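You operate a simulated robot arm through the tools that you are given. There is no shell and no other tool. Be economical: measure what you need, move in short steps, check, and stop when the job is done.

Carry out the task below with a simulated two-armed robot. There is one attempt and no reset: what you move stays moved.

## Task
On the desk side of the bed, fold the towel in half, so that its two short edges meet.

The check looks at the end state, three seconds after you hand in, the way a careful person would. Anything else that was tipped, shoved, dropped, spilled or broken makes it a failure. Flat cloth is picked up by pressing the open fingertips on it (5 to 10 N) and closing them slowly along it; thin cloth reads only 2 to 8 mm in the jaws.

## Robot
Two 7-joint arms with two-finger parallel grippers on one trunk, on a base that drives. Base frame: it is fixed to the floor where the robot stands at the start and does not move with it; the origin is under the middle of the robot, x ahead of it, y to its left, z up. Units: m, degrees, N and s.
The left shoulder is at the start at [0.07, 0.163, 1.02], the right one opposite. Places, roughly: desk side of the bed [0.6, -0.1, 0.7]. Payload 3.43 kg a hand.
Tool frame (each hand has its own): the origin (TCP) lies between the finger pads and is the grasp point; the fingertips stand 0.034 m ahead of it; z points along the fingers, y is the line along which they close. Largest opening 0.128 m; finger width 0.024, thickness 0.012; the body of the gripper, 0.048 by 0.13 m, starts 0.096 m behind the TCP.
Orientation is told as [roll, pitch, yaw] about the base's x, y, z axes, in that order, counted from this pose: with the fingers straight down and closing along the base's y, the tool's x points along the base's -x, its y along +y and its z along -z.

## Interface
- The arms move only by the tool step_arm. It takes "left_commands", "right_commands" or both (then of equal length, played together; a hand with none holds still); each is a list of rows, each a list of 3 entries, a list of its own where there are three numbers: the opening in per cent of the stroke, from 0 (shut) to 100 (fully open), then the shift along the tool's x, y, z in m, then the turn, a rotation vector about the tool's x, y, z in degrees. In form: [[gripper, [tx, ty, tz], [wx, wy, wz]], ...]. A call has 1 to 10 rows; each row shifts and turns the commanded pose from where the row before left it, along the tool's axes as they then stand. Each row takes 0.2 s and may step no farther than 0.05 m and 8.6 degrees from the row before; otherwise, or with a gripper value out of range, the whole call is refused. A pose out of reach is approached as far as the arm can. The call stops where the force on the tool passes 40 N (or 10 N more than at its start, if that is more) or the arm is blocked; 0.2 s more then pass. The fingers move at their own pace (about 0.153 m/s each) and stop on an object; they squeeze with about 37 N. The grip force told is the motor's: it shows also when the fingers shut on nothing. Time passes only in rows, and 0.2 s behind the last, so rows that do not move let the fingers close. It gives the time, the measured TCP pose, the force on the tool (base axes), the opening and the grip force at its end, in the units of the frame above (readings bear some noise), with the torque about the TCP (base axes, N m) and any sound that the robot's microphone picked up, and new pictures: "pictures" is both (left out), scene, wrist or none (wrist: the cameras of the hands that moved).
- Cameras (640 x 400 px; columns grow to the right, rows downward): "scene" is now at [0.1358, -0.0216, 1.2452]; the picture's right is [-0.24, -0.97, 0.00], its down [-0.59, 0.14, -0.80] and it looks along [0.77, -0.19, -0.61] (base axes); focal length 265 px, centre (320, 200). "left" rides on the left gripper at [0.076, 0.011, -0.16] in its tool frame; the picture's right is [-0.15, 0.99, 0.00], its down [-0.88, -0.13, -0.46] and it looks along [-0.45, -0.07, 0.89] (tool axes); focal length 234 px, centre (320, 200). "right" rides on the right gripper at [0.076, -0.011, -0.16] in its tool frame; the picture's right is [0.15, 0.99, 0.00], its down [-0.88, 0.13, -0.46] and it looks along [-0.45, 0.07, 0.89] (tool axes); focal length 234 px, centre (320, 200). There is no depth. A picture from a camera that has moved, and an enlarged one, comes with that camera's place and axes in the base frame and with its lens.
- raise_lower(by): slides the trunk up (or, below 0, down) by that many m; the arms and the scene camera ride with it, the base frame stays. It gives what a move gives, with no picture.
- drive_base(legs): drives the robot by 1 to 6 legs, each [ahead, left, turn to the left] in m, m and degrees, along the robot's own axes; the way and the turn of a leg run together, so that a leg with both is an arc; at most 1.5 m and 180 degrees a leg. The arms and the cameras ride along, it lands a little off, and it stops where it bumps. It gives what a move gives, and a new picture of the scene camera.
- pan_tilt(pan, tilt): turns the head with the scene camera to pan (to the left, within 86 degrees either way) and tilt (down, from -29 to 69), counted from straight ahead of the robot. It gives what a move gives, and a new picture of the scene camera.
- inspect(camera, box): a new picture of the part [left, top, right, bottom] of that camera's present view, enlarged. The clock stands still meanwhile.
- job_done(): hands the job in; it is judged then, once.

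Go step by step. Nothing tells you exact positions but the pictures and the camera data: compare them with the known pose of the tool, close in by small moves and look again before you grip or let go. The budget is 120 turns and 260 pictures, counting those below and the enlarged ones. Unless the task says otherwise, let go and move clear before handing in, and close with one line.

The tools are called after "Call:" as name(argument=value, ...) on one line, values as JSON. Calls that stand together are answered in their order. step_arm: Moves the arms, as the interface text tells. Its arguments: {"type":"object","properties":{"left_commands":{"type":"array","items":{"type":"array"}},"right_commands":{"type":"array","items":{"type":"array"}},"pictures":{"type":"string","enum":["both","scene","wrist","none"]}},"required":[]} The other tools are called the same way: raise_lower (by) slides the trunk up or down; drive_base (legs) drives the base; pan_tilt (pan, tilt) turns the head that bears the scene camera; inspect (camera, box) takes an enlarged picture of a part of a camera's view; job_done () hands the job in.

At the start:

```text
time: 0.0
left_position: [0.6924, 0.2052, 0.9501]
left_ee_rot: [-0.1, 0.0, 0.0]
left_wrist_force: [-0.5, -0.2, -0.3]
left_wrist_torque: [0.03, -0.03, -0.01]
left_width: 0.1279
left_finger_force: 0.0
right_position: [0.6593, -0.2933, 0.8587]
right_ee_rot: [0.0, 0.0, 0.1]
right_wrist_force: [-0.1, -0.2, -0.3]
right_wrist_torque: [0.01, 0.02, -0.02]
right_width: 0.1282
right_finger_force: 0.2
trunk travel left (down, up): [-0.5, 0.44]
robot x, y, heading: [-0.0028, -0.0028, -0.0]
head pan, tilt: [-13.6, 37.3]
```

scene: 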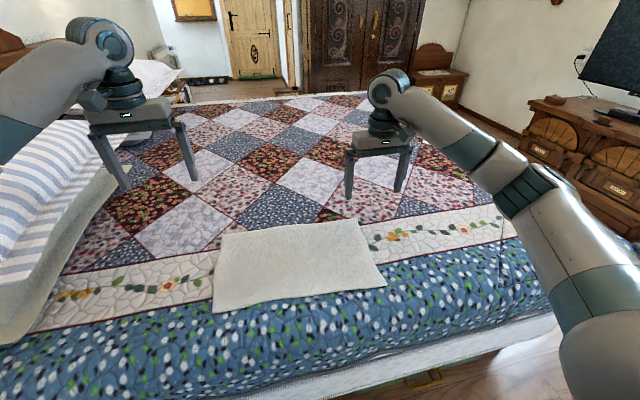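
right: 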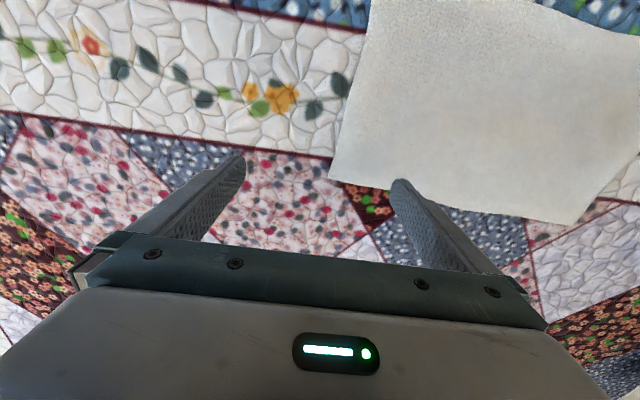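
left: 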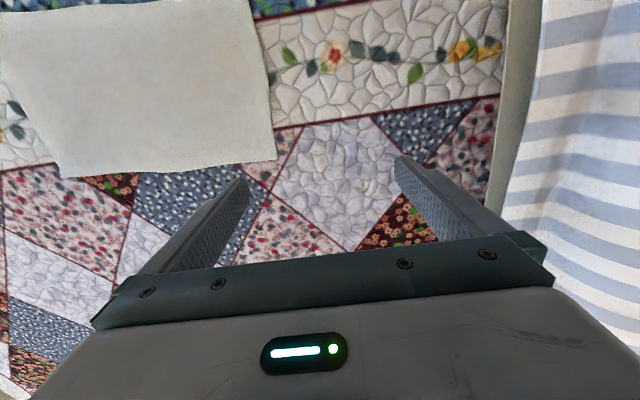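

I see the towel lying flat with its long side along y: the short edges are at y≈0.14 and y≈-0.30, and x runs from about 0.50 to 0.78. I'll move the base a little to the right. From there the left hand can take the far corner and the right hand the near corner of the right short edge.

Call:
drive_base(legs=[[0, -0.17, 0]])

Call:
pan_tilt(pan=0, tilt=50)

```text
time: 1.5
left_position: [0.6924, 0.0327, 0.9489]
left_ee_rot: [0.2, 0.0, -0.1]
left_wrist_force: [-0.8, -0.5, 0.2]
left_wrist_torque: [0.04, -0.01, -0.03]
left_width: 0.128
left_finger_force: 0.1
right_position: [0.6585, -0.4663, 0.8579]
right_ee_rot: [0.0, -0.1, -0.2]
right_wrist_force: [-0.2, -0.1, 0.3]
right_wrist_torque: [0.03, 0.0, -0.01]
right_width: 0.128
right_finger_force: 0.1
trunk travel left (down, up): [-0.5, 0.44]
robot x, y, heading: [0.0012, -0.1692, -0.2]
head pan, tilt: [-13.6, 37.3]
camera scene: at [0.1355, -0.1929, 1.2452], right [-0.24, -0.97, 0.0], down [-0.59, 0.14, -0.8], along [0.77, -0.19, -0.61], focal length 265 px, centre (320, 200)
```

scene: 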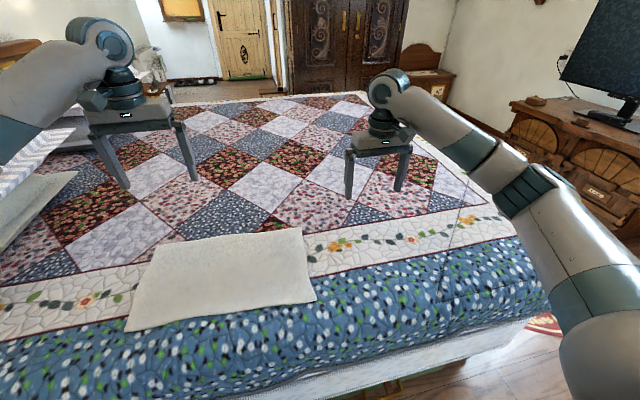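

```text
time: 2.2
left_position: [0.6914, 0.0327, 0.9495]
left_ee_rot: [0.1, 0.0, -0.1]
left_wrist_force: [-0.9, 0.2, 1.1]
left_wrist_torque: [0.02, 0.03, -0.01]
left_width: 0.1278
left_finger_force: 0.1
right_position: [0.6576, -0.4641, 0.8585]
right_ee_rot: [0.0, 0.0, -0.1]
right_wrist_force: [0.0, 0.0, 0.2]
right_wrist_torque: [0.03, -0.02, 0.0]
right_width: 0.1282
right_finger_force: 0.1
trunk travel left (down, up): [-0.5, 0.44]
robot x, y, heading: [0.0007, -0.1686, -0.3]
head pan, tilt: [0.0, 50.0]
camera scene: at [0.1282, -0.1714, 1.227], right [0.0, -1.0, 0.0], down [-0.77, 0.0, -0.64], along [0.64, 0.0, -0.77], focal length 265 px, centre (320, 200)
```

scene: 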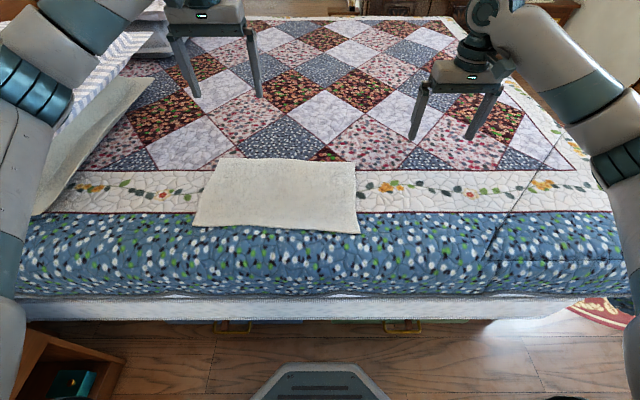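

The base is at y=-0.17. I'll bring the right hand near the near corner (about 0.49, -0.27) and the left hand near the far corner (about 0.75, -0.28), stay high, and check the wrist pictures.

Call:
step_arm(left_commands=[[40, [-0.008, -0.042, 0.0167], [0, 0, 0]], [40, [-0.008, -0.042, 0.0167], [0, 0, 0]], [40, [-0.008, -0.042, 0.0167], [0, 0, 0]], [40, [-0.008, -0.042, 0.0167], [0, 0, 0]], [40, [-0.008, -0.042, 0.0167], [0, 0, 0]], [40, [-0.008, -0.042, 0.0167], [0, 0, 0]]], right_commands=[[40, [0.03, 0.02, 0], [0, 0, 0]], [40, [0.03, 0.02, 0], [0, 0, 0]], [40, [0.03, 0.02, 0], [0, 0, 0]], [40, [0.03, 0.02, 0], [0, 0, 0]], [40, [0.03, 0.02, 0], [0, 0, 0]], [40, [0.01, 0.02, 0], [0, 0, 0]]])

```text
time: 3.6
left_position: [0.7421, -0.2187, 0.8488]
left_ee_rot: [0.2, 0.0, -0.2]
left_wrist_force: [0.8, -0.7, -0.3]
left_wrist_torque: [0.03, -0.01, -0.02]
left_width: 0.051
left_finger_force: 0.1
right_position: [0.497, -0.3456, 0.8573]
right_ee_rot: [0.1, 0.1, -0.1]
right_wrist_force: [0.2, 0.1, 0.7]
right_wrist_torque: [0.04, -0.01, -0.01]
right_width: 0.0512
right_finger_force: 0.0
trunk travel left (down, up): [-0.5, 0.44]
robot x, y, heading: [0.0029, -0.1716, 0.0]
head pan, tilt: [0.0, 50.0]
camera scene: at [0.1286, -0.1727, 1.2269], right [0.0, -1.0, 0.0], down [-0.77, 0.0, -0.64], along [0.64, 0.0, -0.77], focal length 265 px, centre (320, 200)
camera right: at [0.4214, -0.3566, 1.0174], right [-0.14, 0.99, 0.0], down [0.88, 0.13, 0.45], along [0.45, 0.07, -0.89], focal length 234 px, centre (320, 200)
camera left: at [0.6662, -0.2068, 1.0103], right [0.15, 0.99, 0.0], down [0.88, -0.13, 0.46], along [0.45, -0.07, -0.89], focal length 234 px, centre (320, 200)
```

scene: 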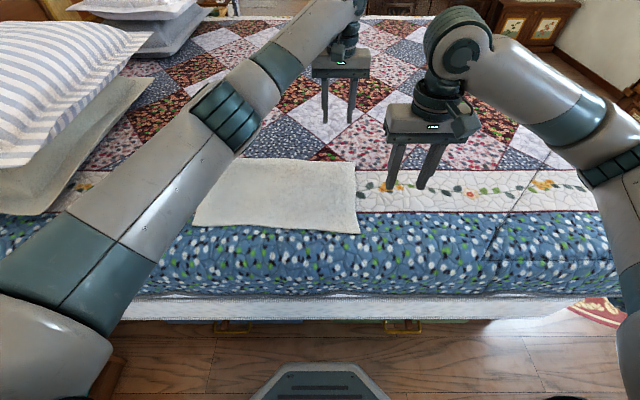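
right: 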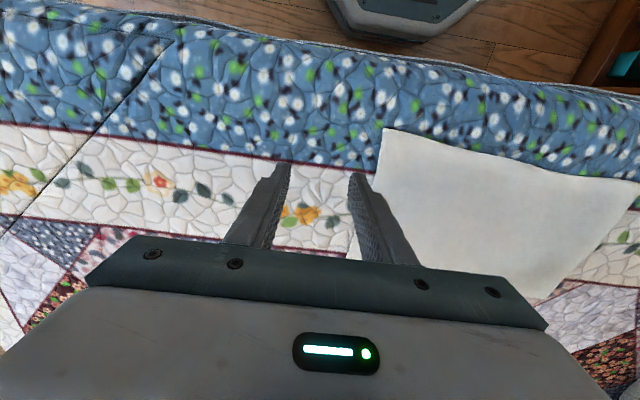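
left: 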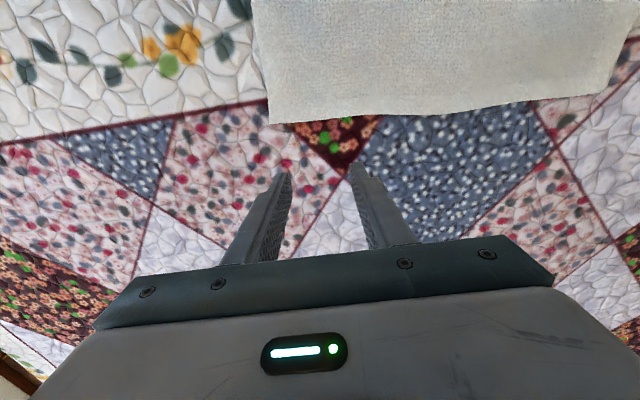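

Comparing the views puts the cloth at z≈0.70, with the far-right corner at about (0.705, -0.274) and the near-right corner at about (0.465, -0.261). I'll bring both hands to hover just inside these corners with a small opening.

Call:
step_arm(left_commands=[[22, [0.0138, -0.0078, 0.0198], [0, 0, 0]], [22, [0.0138, -0.0078, 0.0198], [0, 0, 0]], [22, [0.0138, -0.0078, 0.0198], [0, 0, 0]], [22, [0.0138, -0.0078, 0.0198], [0, 0, 0]]], right_commands=[[22, [0.0035, 0.0267, 0.0218], [0, 0, 0]], [22, [0.0035, 0.0267, 0.0218], [0, 0, 0]], [22, [0.0035, 0.0267, 0.0218], [0, 0, 0]], [22, [0.0035, 0.0267, 0.0218], [0, 0, 0]]])

```text
time: 4.6
left_position: [0.6843, -0.2486, 0.7707]
left_ee_rot: [0.0, 0.1, 0.0]
left_wrist_force: [0.0, -0.1, -0.6]
left_wrist_torque: [0.03, 0.0, -0.01]
left_width: 0.0282
left_finger_force: 0.0
right_position: [0.4873, -0.2372, 0.771]
right_ee_rot: [0.0, 0.0, -0.2]
right_wrist_force: [-0.3, 0.7, -0.3]
right_wrist_torque: [-0.02, 0.03, 0.0]
right_width: 0.0281
right_finger_force: 0.1
trunk travel left (down, up): [-0.5, 0.44]
robot x, y, heading: [-0.0008, -0.1696, -0.5]
head pan, tilt: [0.0, 50.0]
camera scene: at [0.1286, -0.1711, 1.227], right [0.0, -1.0, 0.0], down [-0.77, 0.0, -0.64], along [0.64, 0.0, -0.77], focal length 265 px, centre (320, 200)
camera right: at [0.4103, -0.2487, 0.9301], right [-0.14, 0.99, 0.0], down [0.88, 0.13, 0.46], along [0.45, 0.06, -0.89], focal length 234 px, centre (320, 200)
camera left: at [0.6076, -0.2375, 0.9315], right [0.15, 0.99, 0.0], down [0.88, -0.13, 0.46], along [0.45, -0.07, -0.89], focal length 234 px, centre (320, 200)
```

scene: 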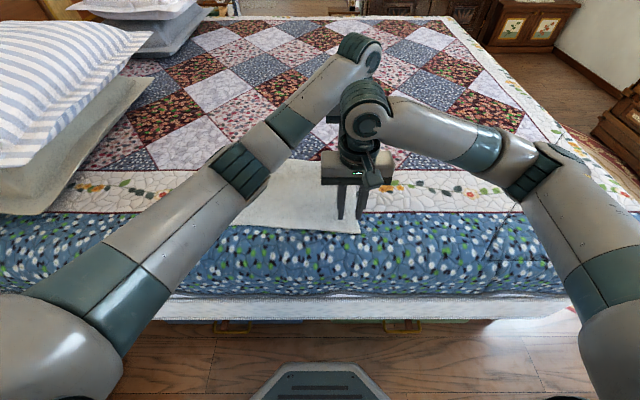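
right: 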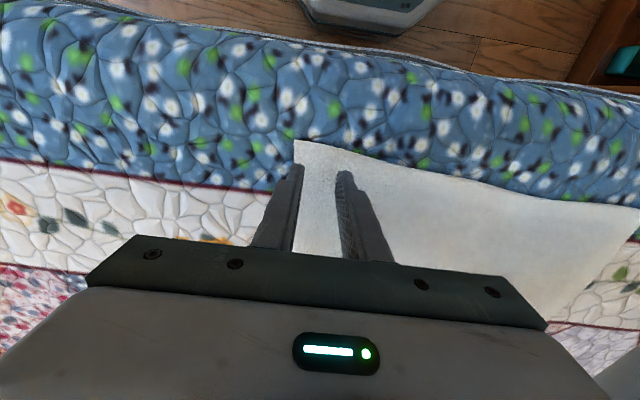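
left: 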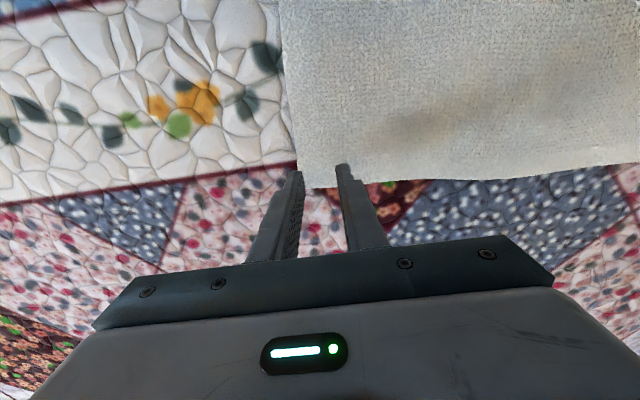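

Both hands sit just inside the corners as planned. I'm lowering them gently to the cloth.

Call:
step_arm(left_commands=[[22, [0.001, 0, 0.01], [0, 0, 0]], [22, [0.001, 0, 0.01], [0, 0, 0]], [22, [0, 0, 0.01], [0, 0, 0]], [22, [0, 0, 0.003], [0, 0, 0]]], right_commands=[[22, [0, 0, 0.01], [0, 0, 0]], [22, [0, 0, 0.01], [0, 0, 0]], [22, [0, 0, 0.01], [0, 0, 0]], [22, [0, 0, 0.003], [0, 0, 0]]], pictures="wrist")

```text
time: 5.6
left_position: [0.6812, -0.2505, 0.7374]
left_ee_rot: [0.0, -0.1, -0.1]
left_wrist_force: [0.2, 1.4, 0.5]
left_wrist_torque: [0.03, -0.01, -0.01]
left_width: 0.0283
left_finger_force: 0.0
right_position: [0.4836, -0.238, 0.7374]
right_ee_rot: [0.0, 0.0, -0.1]
right_wrist_force: [-0.2, 0.5, 1.9]
right_wrist_torque: [0.05, -0.01, -0.02]
right_width: 0.0281
right_finger_force: 0.0
trunk travel left (down, up): [-0.5, 0.44]
robot x, y, heading: [-0.0039, -0.1673, -0.4]
head pan, tilt: [0.0, 50.0]
camera right: at [0.4084, -0.2492, 0.8984], right [-0.14, 0.99, 0.0], down [0.88, 0.13, 0.46], along [0.45, 0.07, -0.89], focal length 234 px, centre (320, 200)
camera left: at [0.6052, -0.2381, 0.8992], right [0.15, 0.99, 0.0], down [0.88, -0.13, 0.46], along [0.45, -0.07, -0.89], focal length 234 px, centre (320, 200)
```

right: 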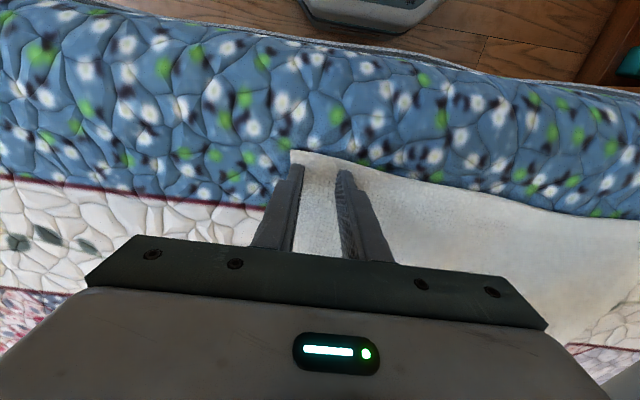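
left: 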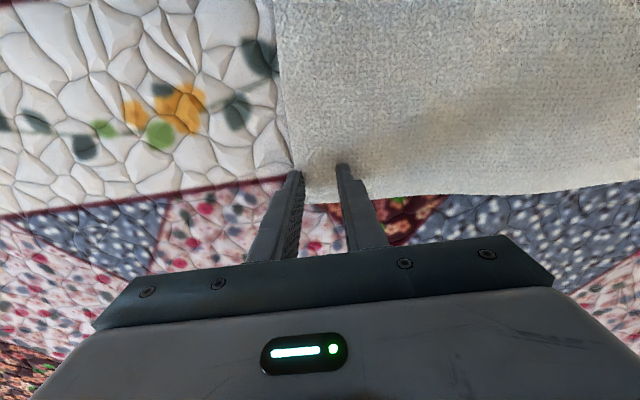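

The tips are at about 0.703, almost touching. I'll go on down in 2 mm steps.

Call:
step_arm(left_commands=[[22, [0, 0, 0.002], [0, 0, 0]], [22, [0, 0, 0.002], [0, 0, 0]], [22, [0, 0, 0.002], [0, 0, 0]]], right_commands=[[22, [0, 0, 0.002], [0, 0, 0]], [22, [0, 0, 0.002], [0, 0, 0]], [22, [0, 0, 0.002], [0, 0, 0]]], pictures="none")

```text
time: 6.4
left_position: [0.682, -0.2512, 0.7367]
left_ee_rot: [-0.2, -0.5, -0.2]
left_wrist_force: [5.4, 2.2, 23.0]
left_wrist_torque: [0.24, -0.21, -0.01]
left_width: 0.0281
left_finger_force: 0.0
right_position: [0.4843, -0.2373, 0.7368]
right_ee_rot: [-0.1, -0.6, -0.2]
right_wrist_force: [9.1, -4.9, 31.8]
right_wrist_torque: [-0.05, -0.33, 0.04]
right_width: 0.0282
right_finger_force: 0.1
trunk travel left (down, up): [-0.5, 0.44]
robot x, y, heading: [0.0029, -0.1726, 0.1]
head pan, tilt: [0.0, 50.0]
```

That presses too hard (23 N and 32 N). I'll back off to about 8 N.

Call:
step_arm(left_commands=[[22, [0, 0, -0.0035], [0, 0, 0]], [22, [0, 0, 0], [0, 0, 0]]], right_commands=[[22, [0, 0, -0.0043], [0, 0, 0]], [22, [0, 0, 0], [0, 0, 0]]], pictures="none")

```text
time: 7.0
left_position: [0.6817, -0.2502, 0.7374]
left_ee_rot: [0.0, -0.1, -0.2]
left_wrist_force: [8.0, -0.4, 19.9]
left_wrist_torque: [0.14, -0.28, -0.02]
left_width: 0.0282
left_finger_force: 0.1
right_position: [0.4829, -0.2389, 0.7369]
right_ee_rot: [0.1, -0.1, -0.1]
right_wrist_force: [8.4, 0.4, 13.6]
right_wrist_torque: [0.02, -0.33, 0.0]
right_width: 0.0281
right_finger_force: 0.0
trunk travel left (down, up): [-0.5, 0.44]
robot x, y, heading: [-0.001, -0.1741, -0.0]
head pan, tilt: [0.0, 50.0]
```

Call:
step_arm(left_commands=[[22, [0, 0, -0.0015], [0, 0, 0]], [22, [0, 0, 0], [0, 0, 0]]], right_commands=[[22, [0, 0, -0.0007], [0, 0, 0]], [22, [0, 0, 0], [0, 0, 0]]], pictures="none")

```text
time: 7.6
left_position: [0.681, -0.25, 0.7376]
left_ee_rot: [0.0, 0.0, -0.2]
left_wrist_force: [5.7, -2.1, 12.7]
left_wrist_torque: [-0.02, -0.19, -0.06]
left_width: 0.0281
left_finger_force: 0.1
right_position: [0.4826, -0.2383, 0.7372]
right_ee_rot: [0.0, 0.0, -0.1]
right_wrist_force: [3.3, 2.0, 8.0]
right_wrist_torque: [0.11, -0.16, -0.01]
right_width: 0.0282
right_finger_force: 0.0
trunk travel left (down, up): [-0.5, 0.44]
robot x, y, heading: [-0.0015, -0.1697, -0.1]
head pan, tilt: [0.0, 50.0]
```

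The forces are about 13 N (left) and 8 N (right). I'll ease the left a touch and close both slowly.

Call:
step_arm(left_commands=[[22, [0, 0, -0.0008], [0, 0, 0]], [19, [0, 0, 0], [0, 0, 0]], [16, [0, 0, 0], [0, 0, 0]], [13, [0, 0, 0], [0, 0, 0]], [10, [0, 0, 0], [0, 0, 0]], [7, [0, 0, 0], [0, 0, 0]], [4, [0, 0, 0], [0, 0, 0]], [1, [0, 0, 0], [0, 0, 0]], [0, [0, 0, 0], [0, 0, 0]], [0, [0, 0, 0], [0, 0, 0]]], right_commands=[[22, [0, 0, 0], [0, 0, 0]], [19, [0, 0, 0], [0, 0, 0]], [16, [0, 0, 0], [0, 0, 0]], [13, [0, 0, 0], [0, 0, 0]], [10, [0, 0, 0], [0, 0, 0]], [7, [0, 0, 0], [0, 0, 0]], [4, [0, 0, 0], [0, 0, 0]], [1, [0, 0, 0], [0, 0, 0]], [0, [0, 0, 0], [0, 0, 0]], [0, [0, 0, 0], [0, 0, 0]]], pictures="wrist")

```text
time: 9.8
left_position: [0.6829, -0.2503, 0.7383]
left_ee_rot: [-0.1, 0.0, -0.2]
left_wrist_force: [-0.7, 0.5, 2.7]
left_wrist_torque: [0.05, 0.04, -0.03]
left_width: 0.0003
left_finger_force: 32.9
right_position: [0.4838, -0.2376, 0.7377]
right_ee_rot: [0.0, 0.0, 0.0]
right_wrist_force: [-1.0, -0.2, 5.3]
right_wrist_torque: [-0.03, 0.0, 0.03]
right_width: 0.0
right_finger_force: 33.2
trunk travel left (down, up): [-0.5, 0.44]
robot x, y, heading: [-0.0022, -0.1685, -0.1]
head pan, tilt: [0.0, 50.0]
camera right: at [0.4071, -0.2496, 0.8978], right [-0.14, 0.99, 0.0], down [0.88, 0.13, 0.46], along [0.45, 0.07, -0.89], focal length 234 px, centre (320, 200)
camera left: at [0.605, -0.238, 0.8993], right [0.15, 0.99, 0.0], down [0.88, -0.13, 0.46], along [0.45, -0.07, -0.89], focal length 234 px, centre (320, 200)
```

right: 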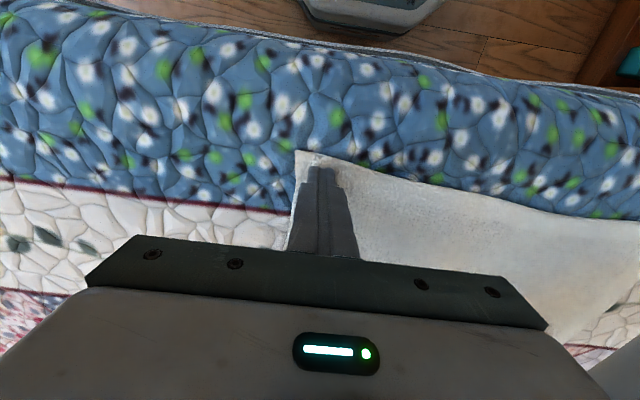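
left: 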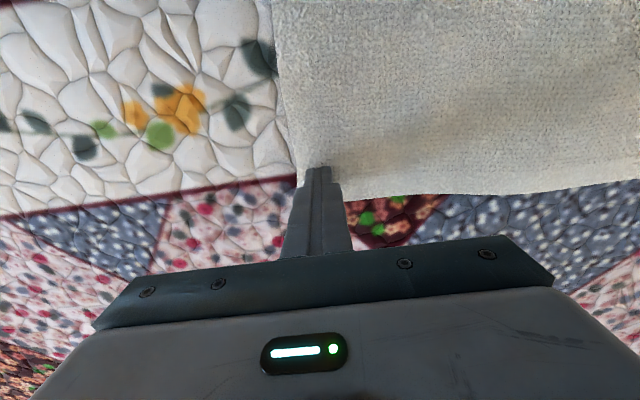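

Both jaws shut on nothing. I'll lift slightly, reopen wider and a bit farther inboard, and press again a little more firmly.

Call:
step_arm(left_commands=[[0, [0, 0, -0.008], [0, 0, 0]], [38, [0, 0.008, 0], [0, 0, 0]], [38, [0, 0, 0], [0, 0, 0]], [38, [0, 0, 0.006], [0, 0, 0]], [38, [0, 0, 0.003], [0, 0, 0]], [38, [0, 0, 0], [0, 0, 0]]], right_commands=[[0, [0, 0, -0.008], [0, 0, 0]], [38, [0, 0.008, 0], [0, 0, 0]], [38, [0, 0, 0], [0, 0, 0]], [38, [0, 0, 0.006], [0, 0, 0]], [38, [0, 0, 0.003], [0, 0, 0]], [38, [0, 0, 0], [0, 0, 0]]], pictures="wrist")

```text
time: 11.2
left_position: [0.6836, -0.2425, 0.7388]
left_ee_rot: [0.0, -0.1, -0.3]
left_wrist_force: [2.1, -0.3, 4.3]
left_wrist_torque: [0.06, -0.11, -0.02]
left_width: 0.0486
left_finger_force: 0.5
right_position: [0.4847, -0.2302, 0.7369]
right_ee_rot: [0.1, -0.1, -0.1]
right_wrist_force: [0.0, -0.9, 8.6]
right_wrist_torque: [0.0, -0.01, 0.01]
right_width: 0.0486
right_finger_force: 0.1
trunk travel left (down, up): [-0.5, 0.44]
robot x, y, heading: [-0.0026, -0.1697, -0.2]
head pan, tilt: [0.0, 50.0]
camera right: at [0.4082, -0.2415, 0.8972], right [-0.14, 0.99, 0.0], down [0.88, 0.13, 0.46], along [0.45, 0.07, -0.89], focal length 234 px, centre (320, 200)
camera left: at [0.6058, -0.23, 0.8987], right [0.15, 0.99, 0.0], down [0.88, -0.13, 0.46], along [0.45, -0.07, -0.89], focal length 234 px, centre (320, 200)
```

right: 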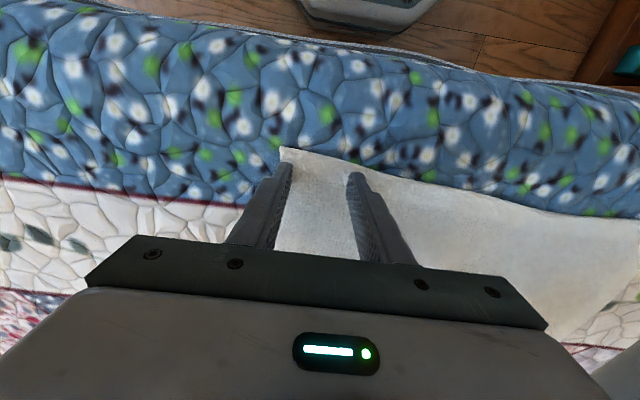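
left: 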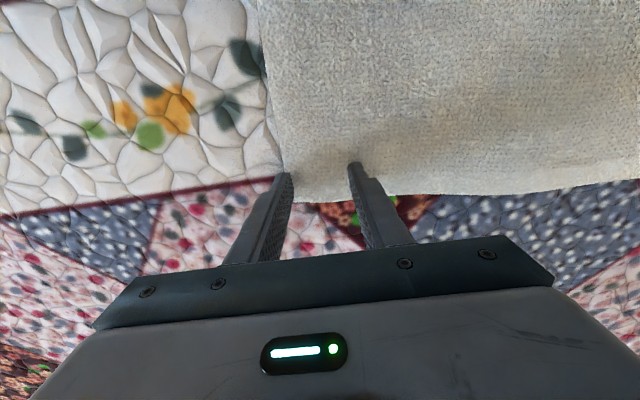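

The outer fingers are right on the edge of the cloth. I'll lift, shift 12 mm further inward, press to 8–10 N and close slowly.

Call:
step_arm(left_commands=[[38, [0, 0, -0.008], [0, 0, 0]], [36, [0.008, 0.012, 0], [0, 0, 0]], [36, [0, 0, 0.006], [0, 0, 0]], [36, [0, 0, 0.0035], [0, 0, 0]], [36, [0, 0, 0], [0, 0, 0]]], right_commands=[[38, [0, 0, -0.008], [0, 0, 0]], [36, [-0.004, 0.012, 0], [0, 0, 0]], [36, [0, 0, 0.006], [0, 0, 0]], [36, [0, 0, 0.0025], [0, 0, 0]], [36, [0, 0, 0], [0, 0, 0]]], pictures="none")

```text
time: 12.4
left_position: [0.6745, -0.23, 0.7381]
left_ee_rot: [0.0, -0.3, -0.2]
left_wrist_force: [3.3, 3.9, 12.3]
left_wrist_torque: [0.1, -0.09, 0.0]
left_width: 0.0463
left_finger_force: 0.0
right_position: [0.4874, -0.2184, 0.7372]
right_ee_rot: [0.0, -0.1, -0.1]
right_wrist_force: [1.9, -0.6, 11.6]
right_wrist_torque: [-0.07, -0.07, 0.02]
right_width: 0.0462
right_finger_force: 0.1
trunk travel left (down, up): [-0.5, 0.44]
robot x, y, heading: [-0.0005, -0.1695, 0.0]
head pan, tilt: [0.0, 50.0]
```

Call:
step_arm(left_commands=[[33, [0, 0, 0], [0, 0, 0]], [30, [0, 0, 0], [0, 0, 0]], [27, [0, 0, 0], [0, 0, 0]], [24, [0, 0, 0], [0, 0, 0]], [21, [0, 0, 0], [0, 0, 0]]], right_commands=[[33, [0, 0, 0], [0, 0, 0]], [30, [0, 0, 0], [0, 0, 0]], [27, [0, 0, 0], [0, 0, 0]], [24, [0, 0, 0], [0, 0, 0]], [21, [0, 0, 0], [0, 0, 0]]], pictures="wrist")

```text
time: 13.6
left_position: [0.6737, -0.2299, 0.737]
left_ee_rot: [0.1, -0.2, -0.2]
left_wrist_force: [0.9, -1.2, 16.3]
left_wrist_torque: [0.0, -0.05, -0.01]
left_width: 0.023
left_finger_force: 0.1
right_position: [0.4874, -0.219, 0.7368]
right_ee_rot: [0.1, -0.1, -0.1]
right_wrist_force: [2.1, 0.4, 14.7]
right_wrist_torque: [-0.04, -0.06, 0.0]
right_width: 0.0229
right_finger_force: 0.1
trunk travel left (down, up): [-0.5, 0.44]
robot x, y, heading: [0.0023, -0.1724, -0.2]
head pan, tilt: [0.0, 50.0]
camera right: at [0.4102, -0.2295, 0.897], right [-0.14, 0.99, 0.0], down [0.88, 0.13, 0.46], along [0.45, 0.07, -0.89], focal length 234 px, centre (320, 200)
camera left: at [0.5961, -0.2183, 0.8978], right [0.15, 0.99, 0.0], down [0.88, -0.13, 0.46], along [0.45, -0.07, -0.89], focal length 234 px, centre (320, 200)
```

right: 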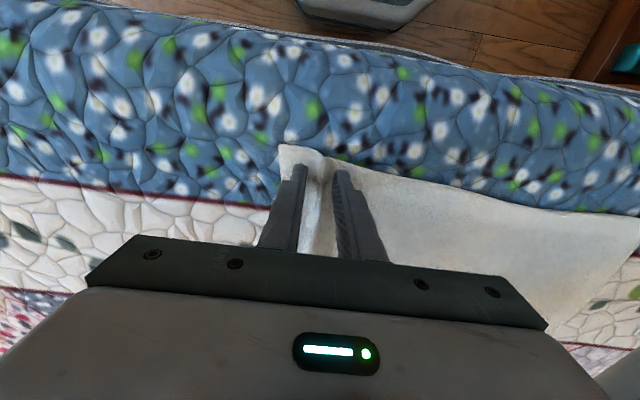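
left: 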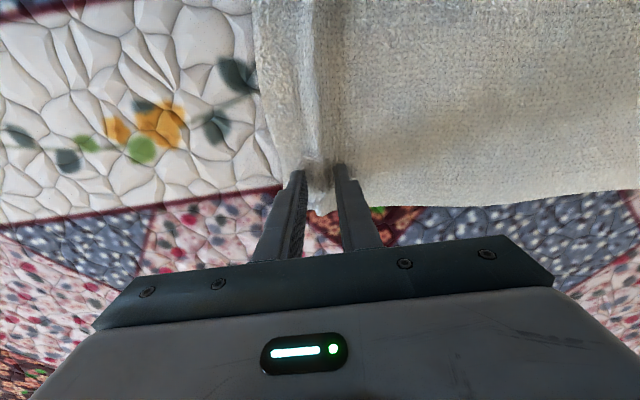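

Ridges of cloth are now rising between the fingers of both hands. I'll go on closing slowly.

Call:
step_arm(left_commands=[[18, [0, 0, 0], [0, 0, 0]], [15, [0, 0, 0], [0, 0, 0]], [12, [0, 0, 0], [0, 0, 0]], [9, [0, 0, 0], [0, 0, 0]], [6, [0, 0, 0], [0, 0, 0]], [3, [0, 0, 0], [0, 0, 0]], [0, [0, 0, 0], [0, 0, 0]], [0, [0, 0, 0], [0, 0, 0]]], right_commands=[[18, [0, 0, 0], [0, 0, 0]], [15, [0, 0, 0], [0, 0, 0]], [12, [0, 0, 0], [0, 0, 0]], [9, [0, 0, 0], [0, 0, 0]], [6, [0, 0, 0], [0, 0, 0]], [3, [0, 0, 0], [0, 0, 0]], [0, [0, 0, 0], [0, 0, 0]], [0, [0, 0, 0], [0, 0, 0]]], pictures="wrist")

```text
time: 15.4
left_position: [0.6728, -0.2285, 0.7364]
left_ee_rot: [0.0, -0.2, -0.1]
left_wrist_force: [0.6, 4.7, 16.5]
left_wrist_torque: [0.09, 0.01, -0.03]
left_width: 0.0044
left_finger_force: 37.2
right_position: [0.4869, -0.2178, 0.7374]
right_ee_rot: [0.0, -0.1, -0.1]
right_wrist_force: [-0.2, -0.2, 13.3]
right_wrist_torque: [-0.05, 0.0, -0.01]
right_width: 0.0046
right_finger_force: 36.6
trunk travel left (down, up): [-0.5, 0.44]
robot x, y, heading: [-0.0004, -0.1684, 0.1]
head pan, tilt: [0.0, 50.0]
camera right: at [0.4099, -0.229, 0.8971], right [-0.14, 0.99, 0.0], down [0.88, 0.13, 0.46], along [0.45, 0.07, -0.89], focal length 234 px, centre (320, 200)
camera left: at [0.596, -0.2175, 0.8977], right [0.15, 0.99, 0.0], down [0.88, -0.13, 0.46], along [0.45, -0.07, -0.89], focal length 234 px, centre (320, 200)
```

right: 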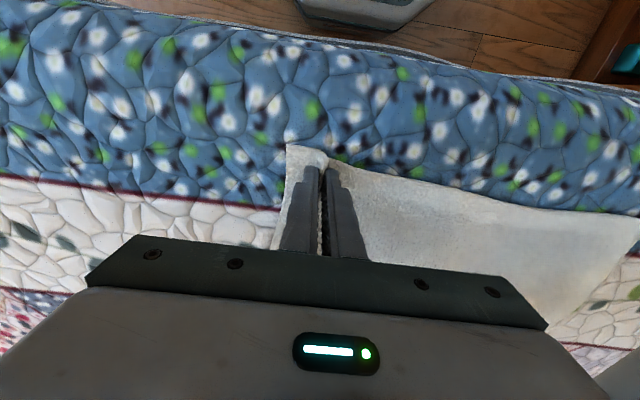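
left: 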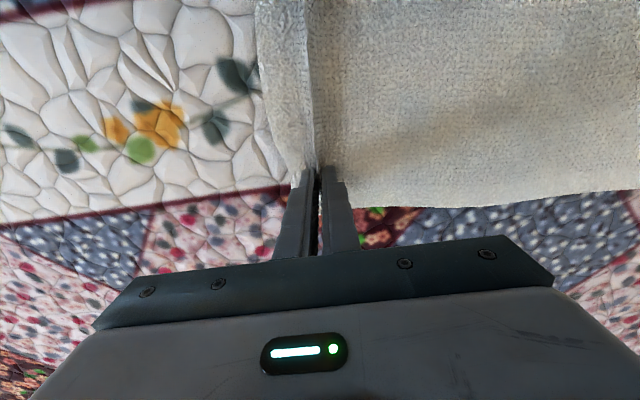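

Both hands hold cloth (about 4.5 mm in each). I'll lift them together by about 8 cm while starting the arc towards the left.

Call:
step_arm(left_commands=[[0, [0, 0, -0.02], [0, 0, 0]], [0, [-0.001, 0.01, -0.02], [0, 0, 0]], [0, [-0.001, 0.02, -0.02], [0, 0, 0]], [0, [-0.001, 0.02, -0.015], [0, 0, 0]], [0, [-0.001, 0.02, -0.01], [0, 0, 0]], [0, [-0.001, 0.01, 0], [0, 0, 0]]], right_commands=[[0, [0, 0, -0.02], [0, 0, 0]], [0, [-0.001, 0.01, -0.02], [0, 0, 0]], [0, [-0.001, 0.02, -0.02], [0, 0, 0]], [0, [-0.001, 0.02, -0.015], [0, 0, 0]], [0, [-0.001, 0.02, -0.01], [0, 0, 0]], [0, [-0.001, 0.01, 0], [0, 0, 0]]])

```text
time: 16.8
left_position: [0.6771, -0.1502, 0.8193]
left_ee_rot: [0.0, 0.2, -0.3]
left_wrist_force: [-0.6, -0.5, 0.5]
left_wrist_torque: [0.03, 0.02, 0.01]
left_width: 0.0045
left_finger_force: 37.1
right_position: [0.4947, -0.1383, 0.8196]
right_ee_rot: [0.1, 0.1, -0.2]
right_wrist_force: [-0.5, 0.5, 0.4]
right_wrist_torque: [-0.01, 0.01, -0.05]
right_width: 0.0046
right_finger_force: 37.8
trunk travel left (down, up): [-0.5, 0.44]
robot x, y, heading: [-0.0011, -0.1698, -0.3]
head pan, tilt: [0.0, 50.0]
camera scene: at [0.1283, -0.1714, 1.2269], right [0.0, -1.0, 0.0], down [-0.77, 0.0, -0.64], along [0.64, 0.0, -0.77], focal length 265 px, centre (320, 200)
camera right: at [0.4182, -0.1485, 0.9799], right [-0.14, 0.99, 0.0], down [0.88, 0.13, 0.46], along [0.45, 0.06, -0.89], focal length 234 px, centre (320, 200)
camera left: at [0.6019, -0.1377, 0.9812], right [0.15, 0.99, 0.0], down [0.88, -0.13, 0.45], along [0.45, -0.07, -0.89], focal length 234 px, centre (320, 200)
```

scene: 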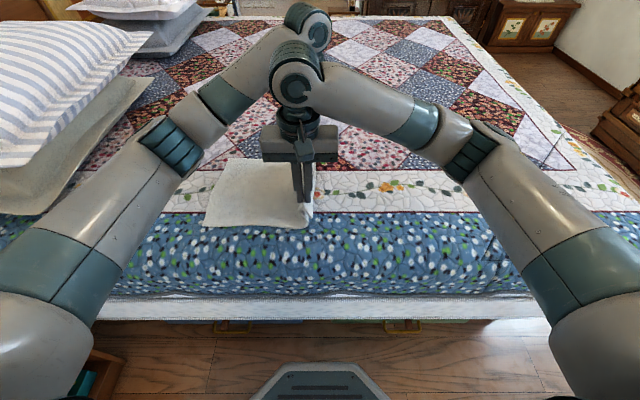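
right: 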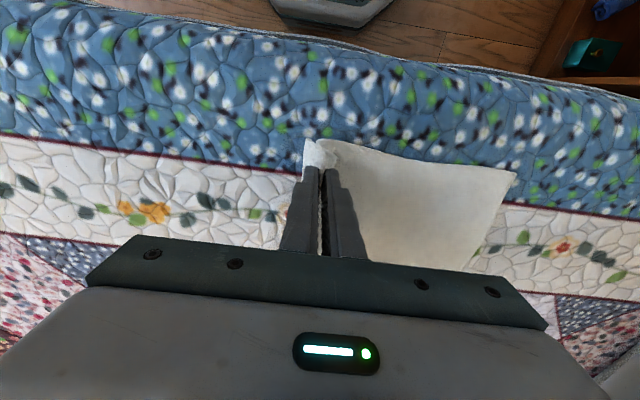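
left: 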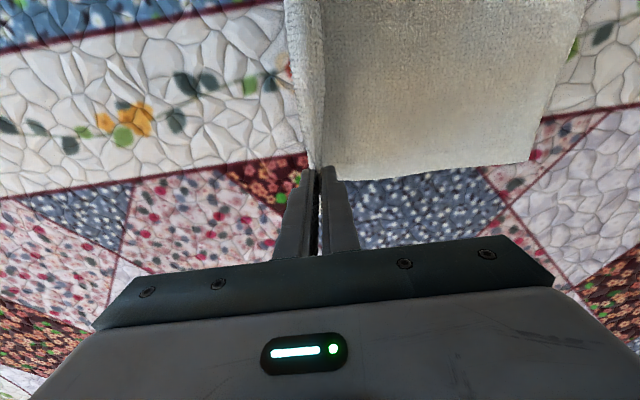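

The sheet lifts cleanly with both corners. I'll carry it over by driving the base 0.22 m left with the hands held still.

Call:
drive_base(legs=[[0.008, 0.2, 0]])

Call:
step_arm(left_commands=[[0, [0, 0, 0.01], [0, 0, 0]]], right_commands=[[0, [0, 0, 0.01], [0, 0, 0]]])

```text
time: 18.4
left_position: [0.6849, 0.0471, 0.821]
left_ee_rot: [0.0, 0.1, -0.1]
left_wrist_force: [-0.1, 0.4, 0.1]
left_wrist_torque: [-0.04, -0.04, 0.01]
left_width: 0.0043
left_finger_force: 37.9
right_position: [0.5037, 0.0593, 0.8209]
right_ee_rot: [-0.2, 0.0, -0.2]
right_wrist_force: [0.2, 0.8, 0.8]
right_wrist_torque: [-0.02, -0.01, -0.02]
right_width: 0.0045
right_finger_force: 36.9
trunk travel left (down, up): [-0.5, 0.44]
robot x, y, heading: [0.0081, 0.028, -0.3]
head pan, tilt: [0.0, 50.0]
camera scene: at [0.1368, 0.0257, 1.2269], right [0.0, -1.0, 0.0], down [-0.77, 0.0, -0.64], along [0.64, 0.0, -0.77], focal length 265 px, centre (320, 200)
```

scene: 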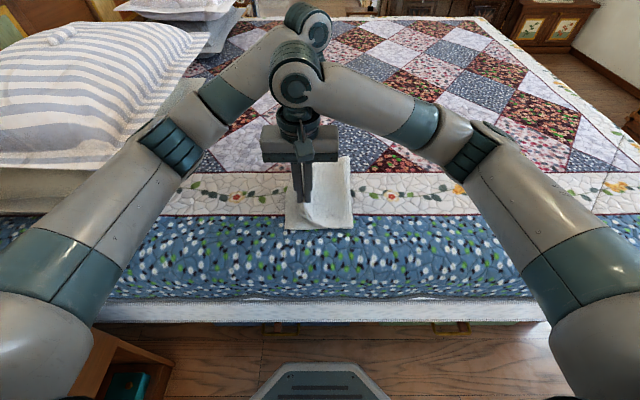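

```text
time: 18.8
left_position: [0.6873, 0.0464, 0.8107]
left_ee_rot: [-0.1, 0.0, -0.3]
left_wrist_force: [0.0, 0.1, -0.6]
left_wrist_torque: [0.01, 0.02, 0.02]
left_width: 0.004
left_finger_force: 36.7
right_position: [0.5033, 0.0578, 0.8097]
right_ee_rot: [0.0, 0.0, -0.3]
right_wrist_force: [0.3, -0.4, -0.1]
right_wrist_torque: [0.0, 0.02, -0.02]
right_width: 0.0045
right_finger_force: 37.3
trunk travel left (down, up): [-0.5, 0.44]
robot x, y, heading: [0.013, 0.0282, -0.1]
head pan, tilt: [0.0, 50.0]
camera scene: at [0.1372, 0.0246, 1.2269], right [0.0, -1.0, 0.0], down [-0.77, 0.0, -0.64], along [0.64, 0.0, -0.77], focal length 265 px, centre (320, 200)
camera right: at [0.4269, 0.0465, 0.9696], right [-0.14, 0.99, 0.0], down [0.88, 0.13, 0.46], along [0.45, 0.06, -0.89], focal length 234 px, centre (320, 200)
camera left: at [0.6111, 0.0584, 0.9715], right [0.15, 0.99, 0.0], down [0.88, -0.13, 0.46], along [0.45, -0.07, -0.89], focal length 234 px, centre (320, 200)
```

scene: 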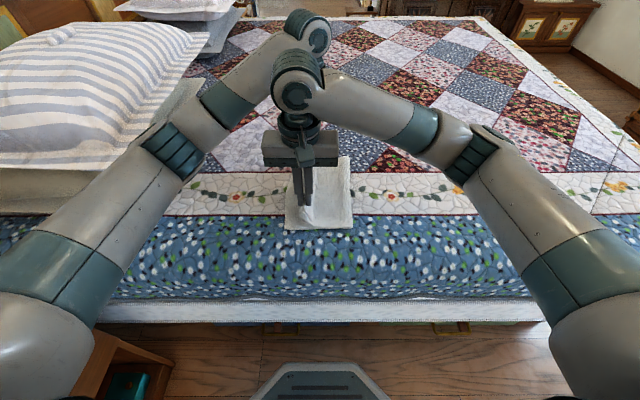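
right: 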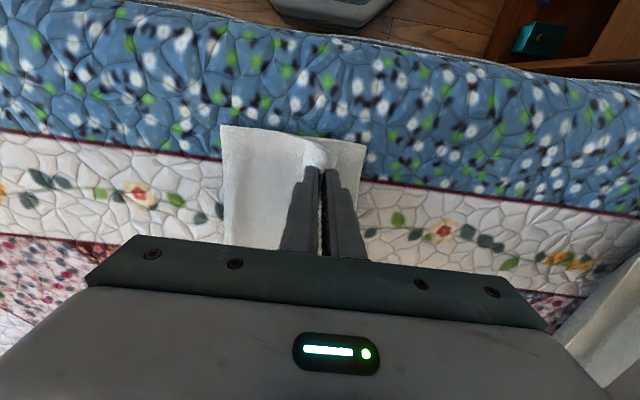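
left: 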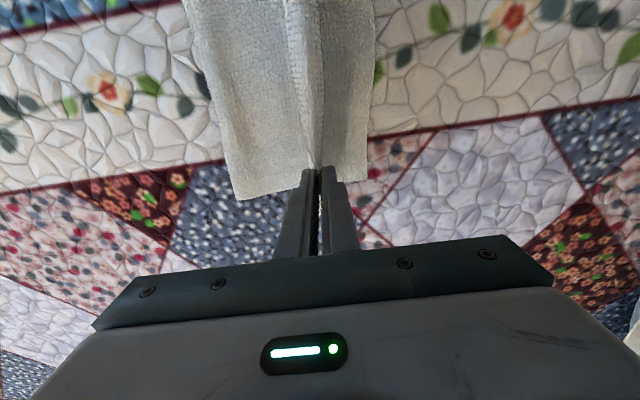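

The corners now hang over the left half. The left edge appears at y≈0.10–0.11, so the held points should come down at y≈0.06. I'll lower the hands to just above the cloth.

Call:
step_arm(left_commands=[[0, [0, 0.004, 0.015], [0, 0, 0]], [0, [0, 0.004, 0.015], [0, 0, 0]], [0, [0, 0.003, 0.015], [0, 0, 0]], [0, [0, 0, 0.005], [0, 0, 0]]], right_commands=[[0, [0, 0.002, 0.015], [0, 0, 0]], [0, [0, 0.002, 0.015], [0, 0, 0]], [0, [0, 0.002, 0.015], [0, 0, 0]], [0, [0, 0, 0.005], [0, 0, 0]]], pictures="wrist")

```text
time: 19.8
left_position: [0.6872, 0.0581, 0.7602]
left_ee_rot: [0.0, 0.0, -0.2]
left_wrist_force: [-0.7, 1.2, 0.9]
left_wrist_torque: [-0.01, 0.01, 0.0]
left_width: 0.0045
left_finger_force: 36.8
right_position: [0.5023, 0.0642, 0.7613]
right_ee_rot: [0.0, 0.0, -0.2]
right_wrist_force: [0.1, 0.6, 1.0]
right_wrist_torque: [0.0, 0.02, -0.05]
right_width: 0.0047
right_finger_force: 37.6
trunk travel left (down, up): [-0.5, 0.44]
robot x, y, heading: [0.007, 0.0302, -0.0]
head pan, tilt: [0.0, 50.0]
camera right: at [0.4266, 0.0537, 0.9201], right [-0.14, 0.99, 0.0], down [0.88, 0.13, 0.46], along [0.45, 0.07, -0.89], focal length 234 px, centre (320, 200)
camera left: at [0.6104, 0.07, 0.9213], right [0.15, 0.99, 0.0], down [0.88, -0.13, 0.46], along [0.45, -0.07, -0.89], focal length 234 px, centre (320, 200)
```

right: 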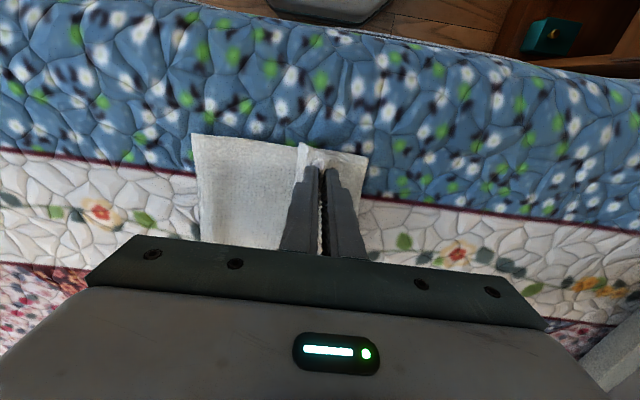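
left: 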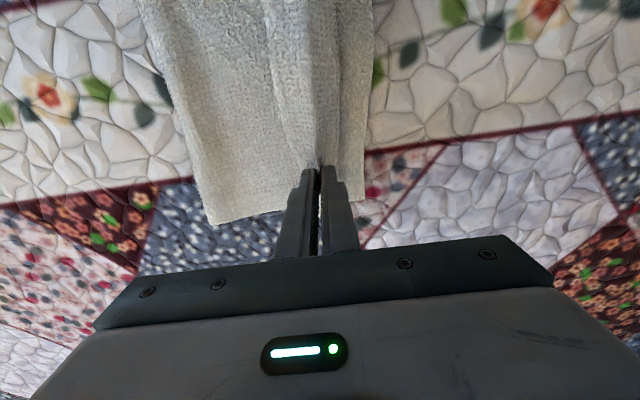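

I'll look more closely at the fold and the tail of cloth behind the fingers before letting go.

Call:
inspect(camera="scene", box=[240, 120, 400, 250])

Call:
inspect(camera="left", box=[120, 0, 440, 240])

```text
3.08 times, centred on (320, 185) of scene
camera zoom: at [0.1366, 0.0246, 1.227], right [0.0, -1.0, 0.0], down [-0.77, 0.0, -0.64], along [0.64, 0.0, -0.77], focal length 814 px, centre (320, 246)
```

zoom: 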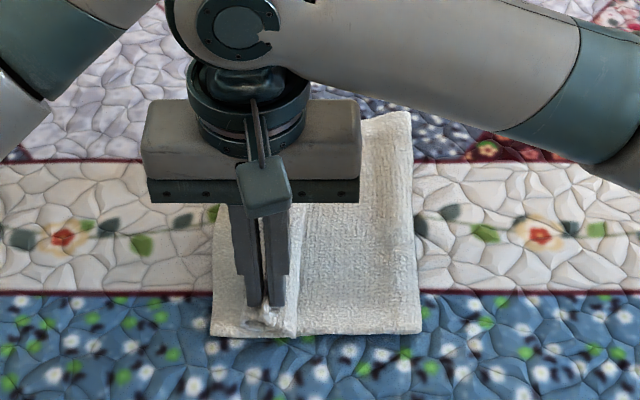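

```text
1.67 times, centred on (280, 120) of left
camera zoom: at [0.6104, 0.07, 0.9213], right [0.15, 0.99, 0.0], down [0.88, -0.13, 0.46], along [0.45, -0.07, -0.89], focal length 390 px, centre (387, 333)
```

zoom: 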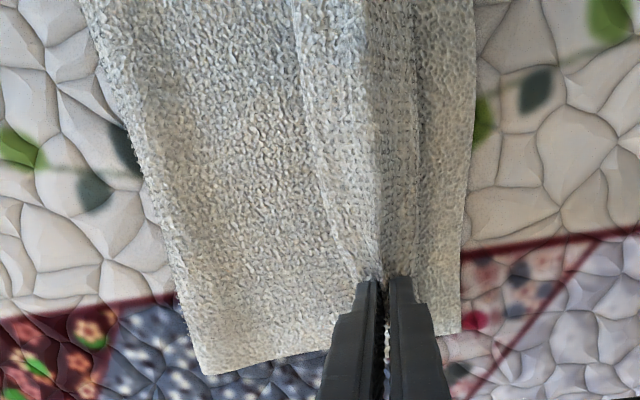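

As expected, about 2 cm of hem is doubled back on the -y side of the fingers. I'll open the jaws a little, see how the cloth relaxes, then sweep the hem outward.

Call:
step_arm(left_commands=[[0, [0, 0.004, 0.006], [0, 0, 0]], [35, [0, 0, 0], [0, 0, 0]], [35, [0, 0, 0], [0, 0, 0]], [35, [0, 0, 0], [0, 0, 0]]], right_commands=[[0, [0, 0.004, 0.006], [0, 0, 0]], [35, [0, 0, 0], [0, 0, 0]], [35, [0, 0, 0], [0, 0, 0]], [35, [0, 0, 0], [0, 0, 0]]], pictures="wrist")

Call:
inspect(camera="scene", box=[240, 120, 400, 250])

```text
time: 20.8
left_position: [0.6874, 0.0613, 0.7539]
left_ee_rot: [0.0, -0.1, -0.2]
left_wrist_force: [-0.3, 0.1, -0.4]
left_wrist_torque: [0.0, 0.0, 0.0]
left_width: 0.0449
left_finger_force: 0.0
right_position: [0.5024, 0.0692, 0.754]
right_ee_rot: [0.1, 0.0, -0.2]
right_wrist_force: [-0.4, 0.3, 3.4]
right_wrist_torque: [-0.09, 0.03, -0.03]
right_width: 0.0445
right_finger_force: 0.0
trunk travel left (down, up): [-0.5, 0.44]
robot x, y, heading: [0.0078, 0.0254, -0.2]
head pan, tilt: [0.0, 50.0]
camera right: at [0.426, 0.0577, 0.9144], right [-0.14, 0.99, 0.0], down [0.88, 0.13, 0.46], along [0.45, 0.07, -0.89], focal length 234 px, centre (320, 200)
camera left: at [0.6107, 0.0736, 0.9153], right [0.15, 0.99, 0.0], down [0.88, -0.13, 0.46], along [0.45, -0.07, -0.89], focal length 234 px, centre (320, 200)
```

right: 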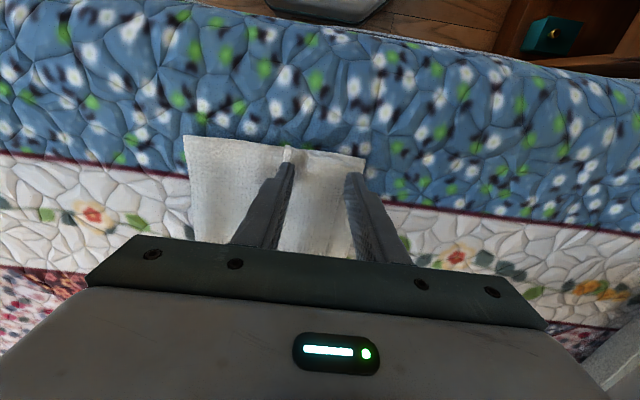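
left: 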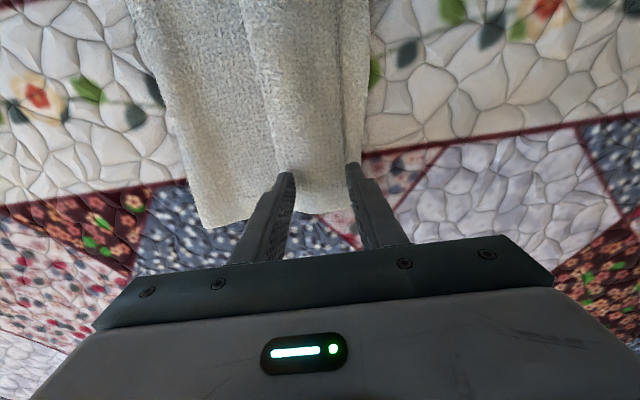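

```text
3.08 times, centred on (320, 185) of scene
camera zoom: at [0.1364, 0.0247, 1.227], right [0.0, -1.0, 0.0], down [-0.77, 0.0, -0.64], along [0.64, 0.0, -0.77], focal length 814 px, centre (320, 246)
```

zoom: 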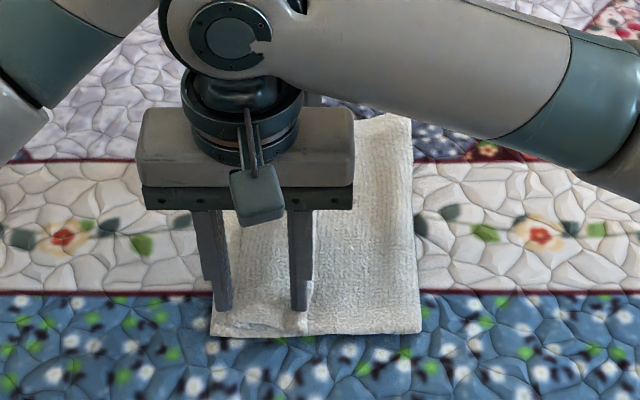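

The cloth has relaxed, and the hem is lying back over the top layer. I'll raise both hands straight up to get a clear view.

Call:
step_arm(left_commands=[[35, [0, 0, -0.03], [0, 0, 0]], [35, [0, 0, -0.04], [0, 0, 0]], [35, [0, 0.04, -0.02], [0, 0, 0]], [35, [0, 0.045, 0], [0, 0, 0]], [35, [0, 0.045, 0], [0, 0, 0]]], right_commands=[[35, [0, 0, -0.03], [0, 0, 0]], [35, [0, 0, -0.04], [0, 0, 0]], [35, [0, -0.04, -0.02], [0, 0, 0]], [35, [0, -0.045, 0], [0, 0, 0]], [35, [0, -0.045, 0], [0, 0, 0]]])

Call:
inspect(camera="scene", box=[240, 120, 400, 250])

```text
time: 22.0
left_position: [0.6869, 0.1873, 0.8441]
left_ee_rot: [0.0, 0.0, -0.2]
left_wrist_force: [-1.0, 0.1, -0.6]
left_wrist_torque: [0.03, 0.02, 0.03]
left_width: 0.0448
left_finger_force: 0.0
right_position: [0.5011, -0.0626, 0.8438]
right_ee_rot: [0.0, 0.1, -0.2]
right_wrist_force: [-0.4, -1.0, 0.5]
right_wrist_torque: [0.01, 0.03, 0.02]
right_width: 0.0448
right_finger_force: 0.0
trunk travel left (down, up): [-0.5, 0.44]
robot x, y, heading: [0.0049, 0.0281, -0.4]
head pan, tilt: [0.0, 50.0]
camera scene: at [0.1359, 0.0245, 1.2271], right [0.0, -1.0, 0.0], down [-0.77, 0.0, -0.64], along [0.64, 0.0, -0.77], focal length 265 px, centre (320, 200)
camera right: at [0.424, -0.074, 1.0037], right [-0.14, 0.99, 0.0], down [0.88, 0.13, 0.46], along [0.45, 0.07, -0.89], focal length 234 px, centre (320, 200)
camera left: at [0.6094, 0.1997, 1.0043], right [0.15, 0.99, 0.0], down [0.88, -0.13, 0.46], along [0.45, -0.07, -0.89], focal length 234 px, centre (320, 200)
```

scene: 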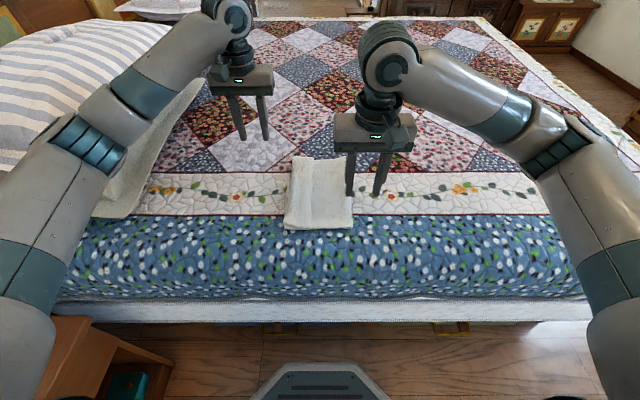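
right: 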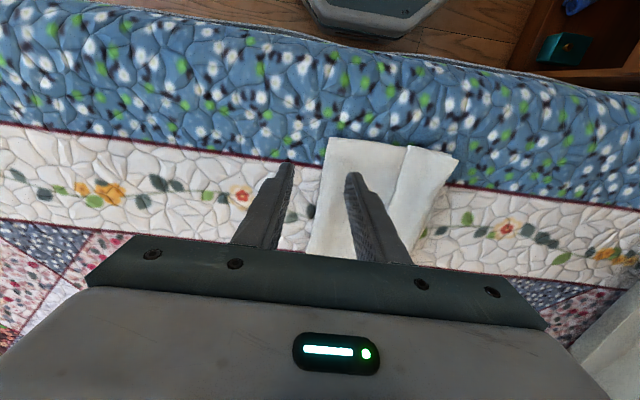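
left: 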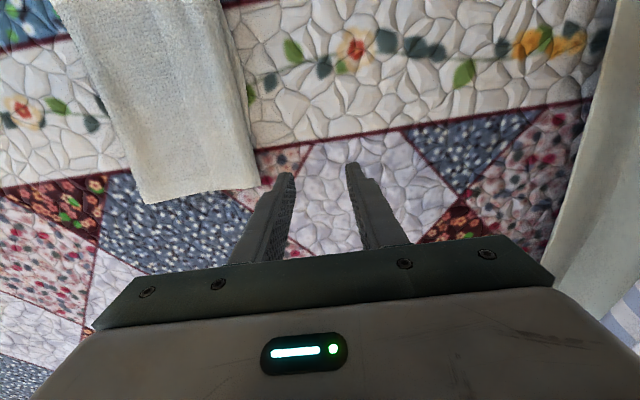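

```text
3.08 times, centred on (320, 185) of scene
camera zoom: at [0.1359, 0.0245, 1.2271], right [0.0, -1.0, 0.0], down [-0.77, 0.0, -0.64], along [0.64, 0.0, -0.77], focal length 814 px, centre (320, 246)
```

zoom: 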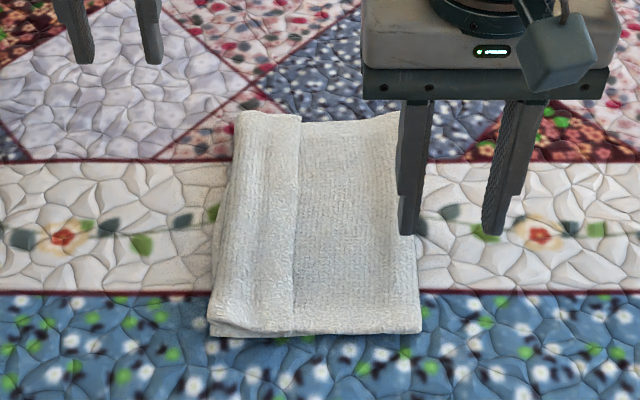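

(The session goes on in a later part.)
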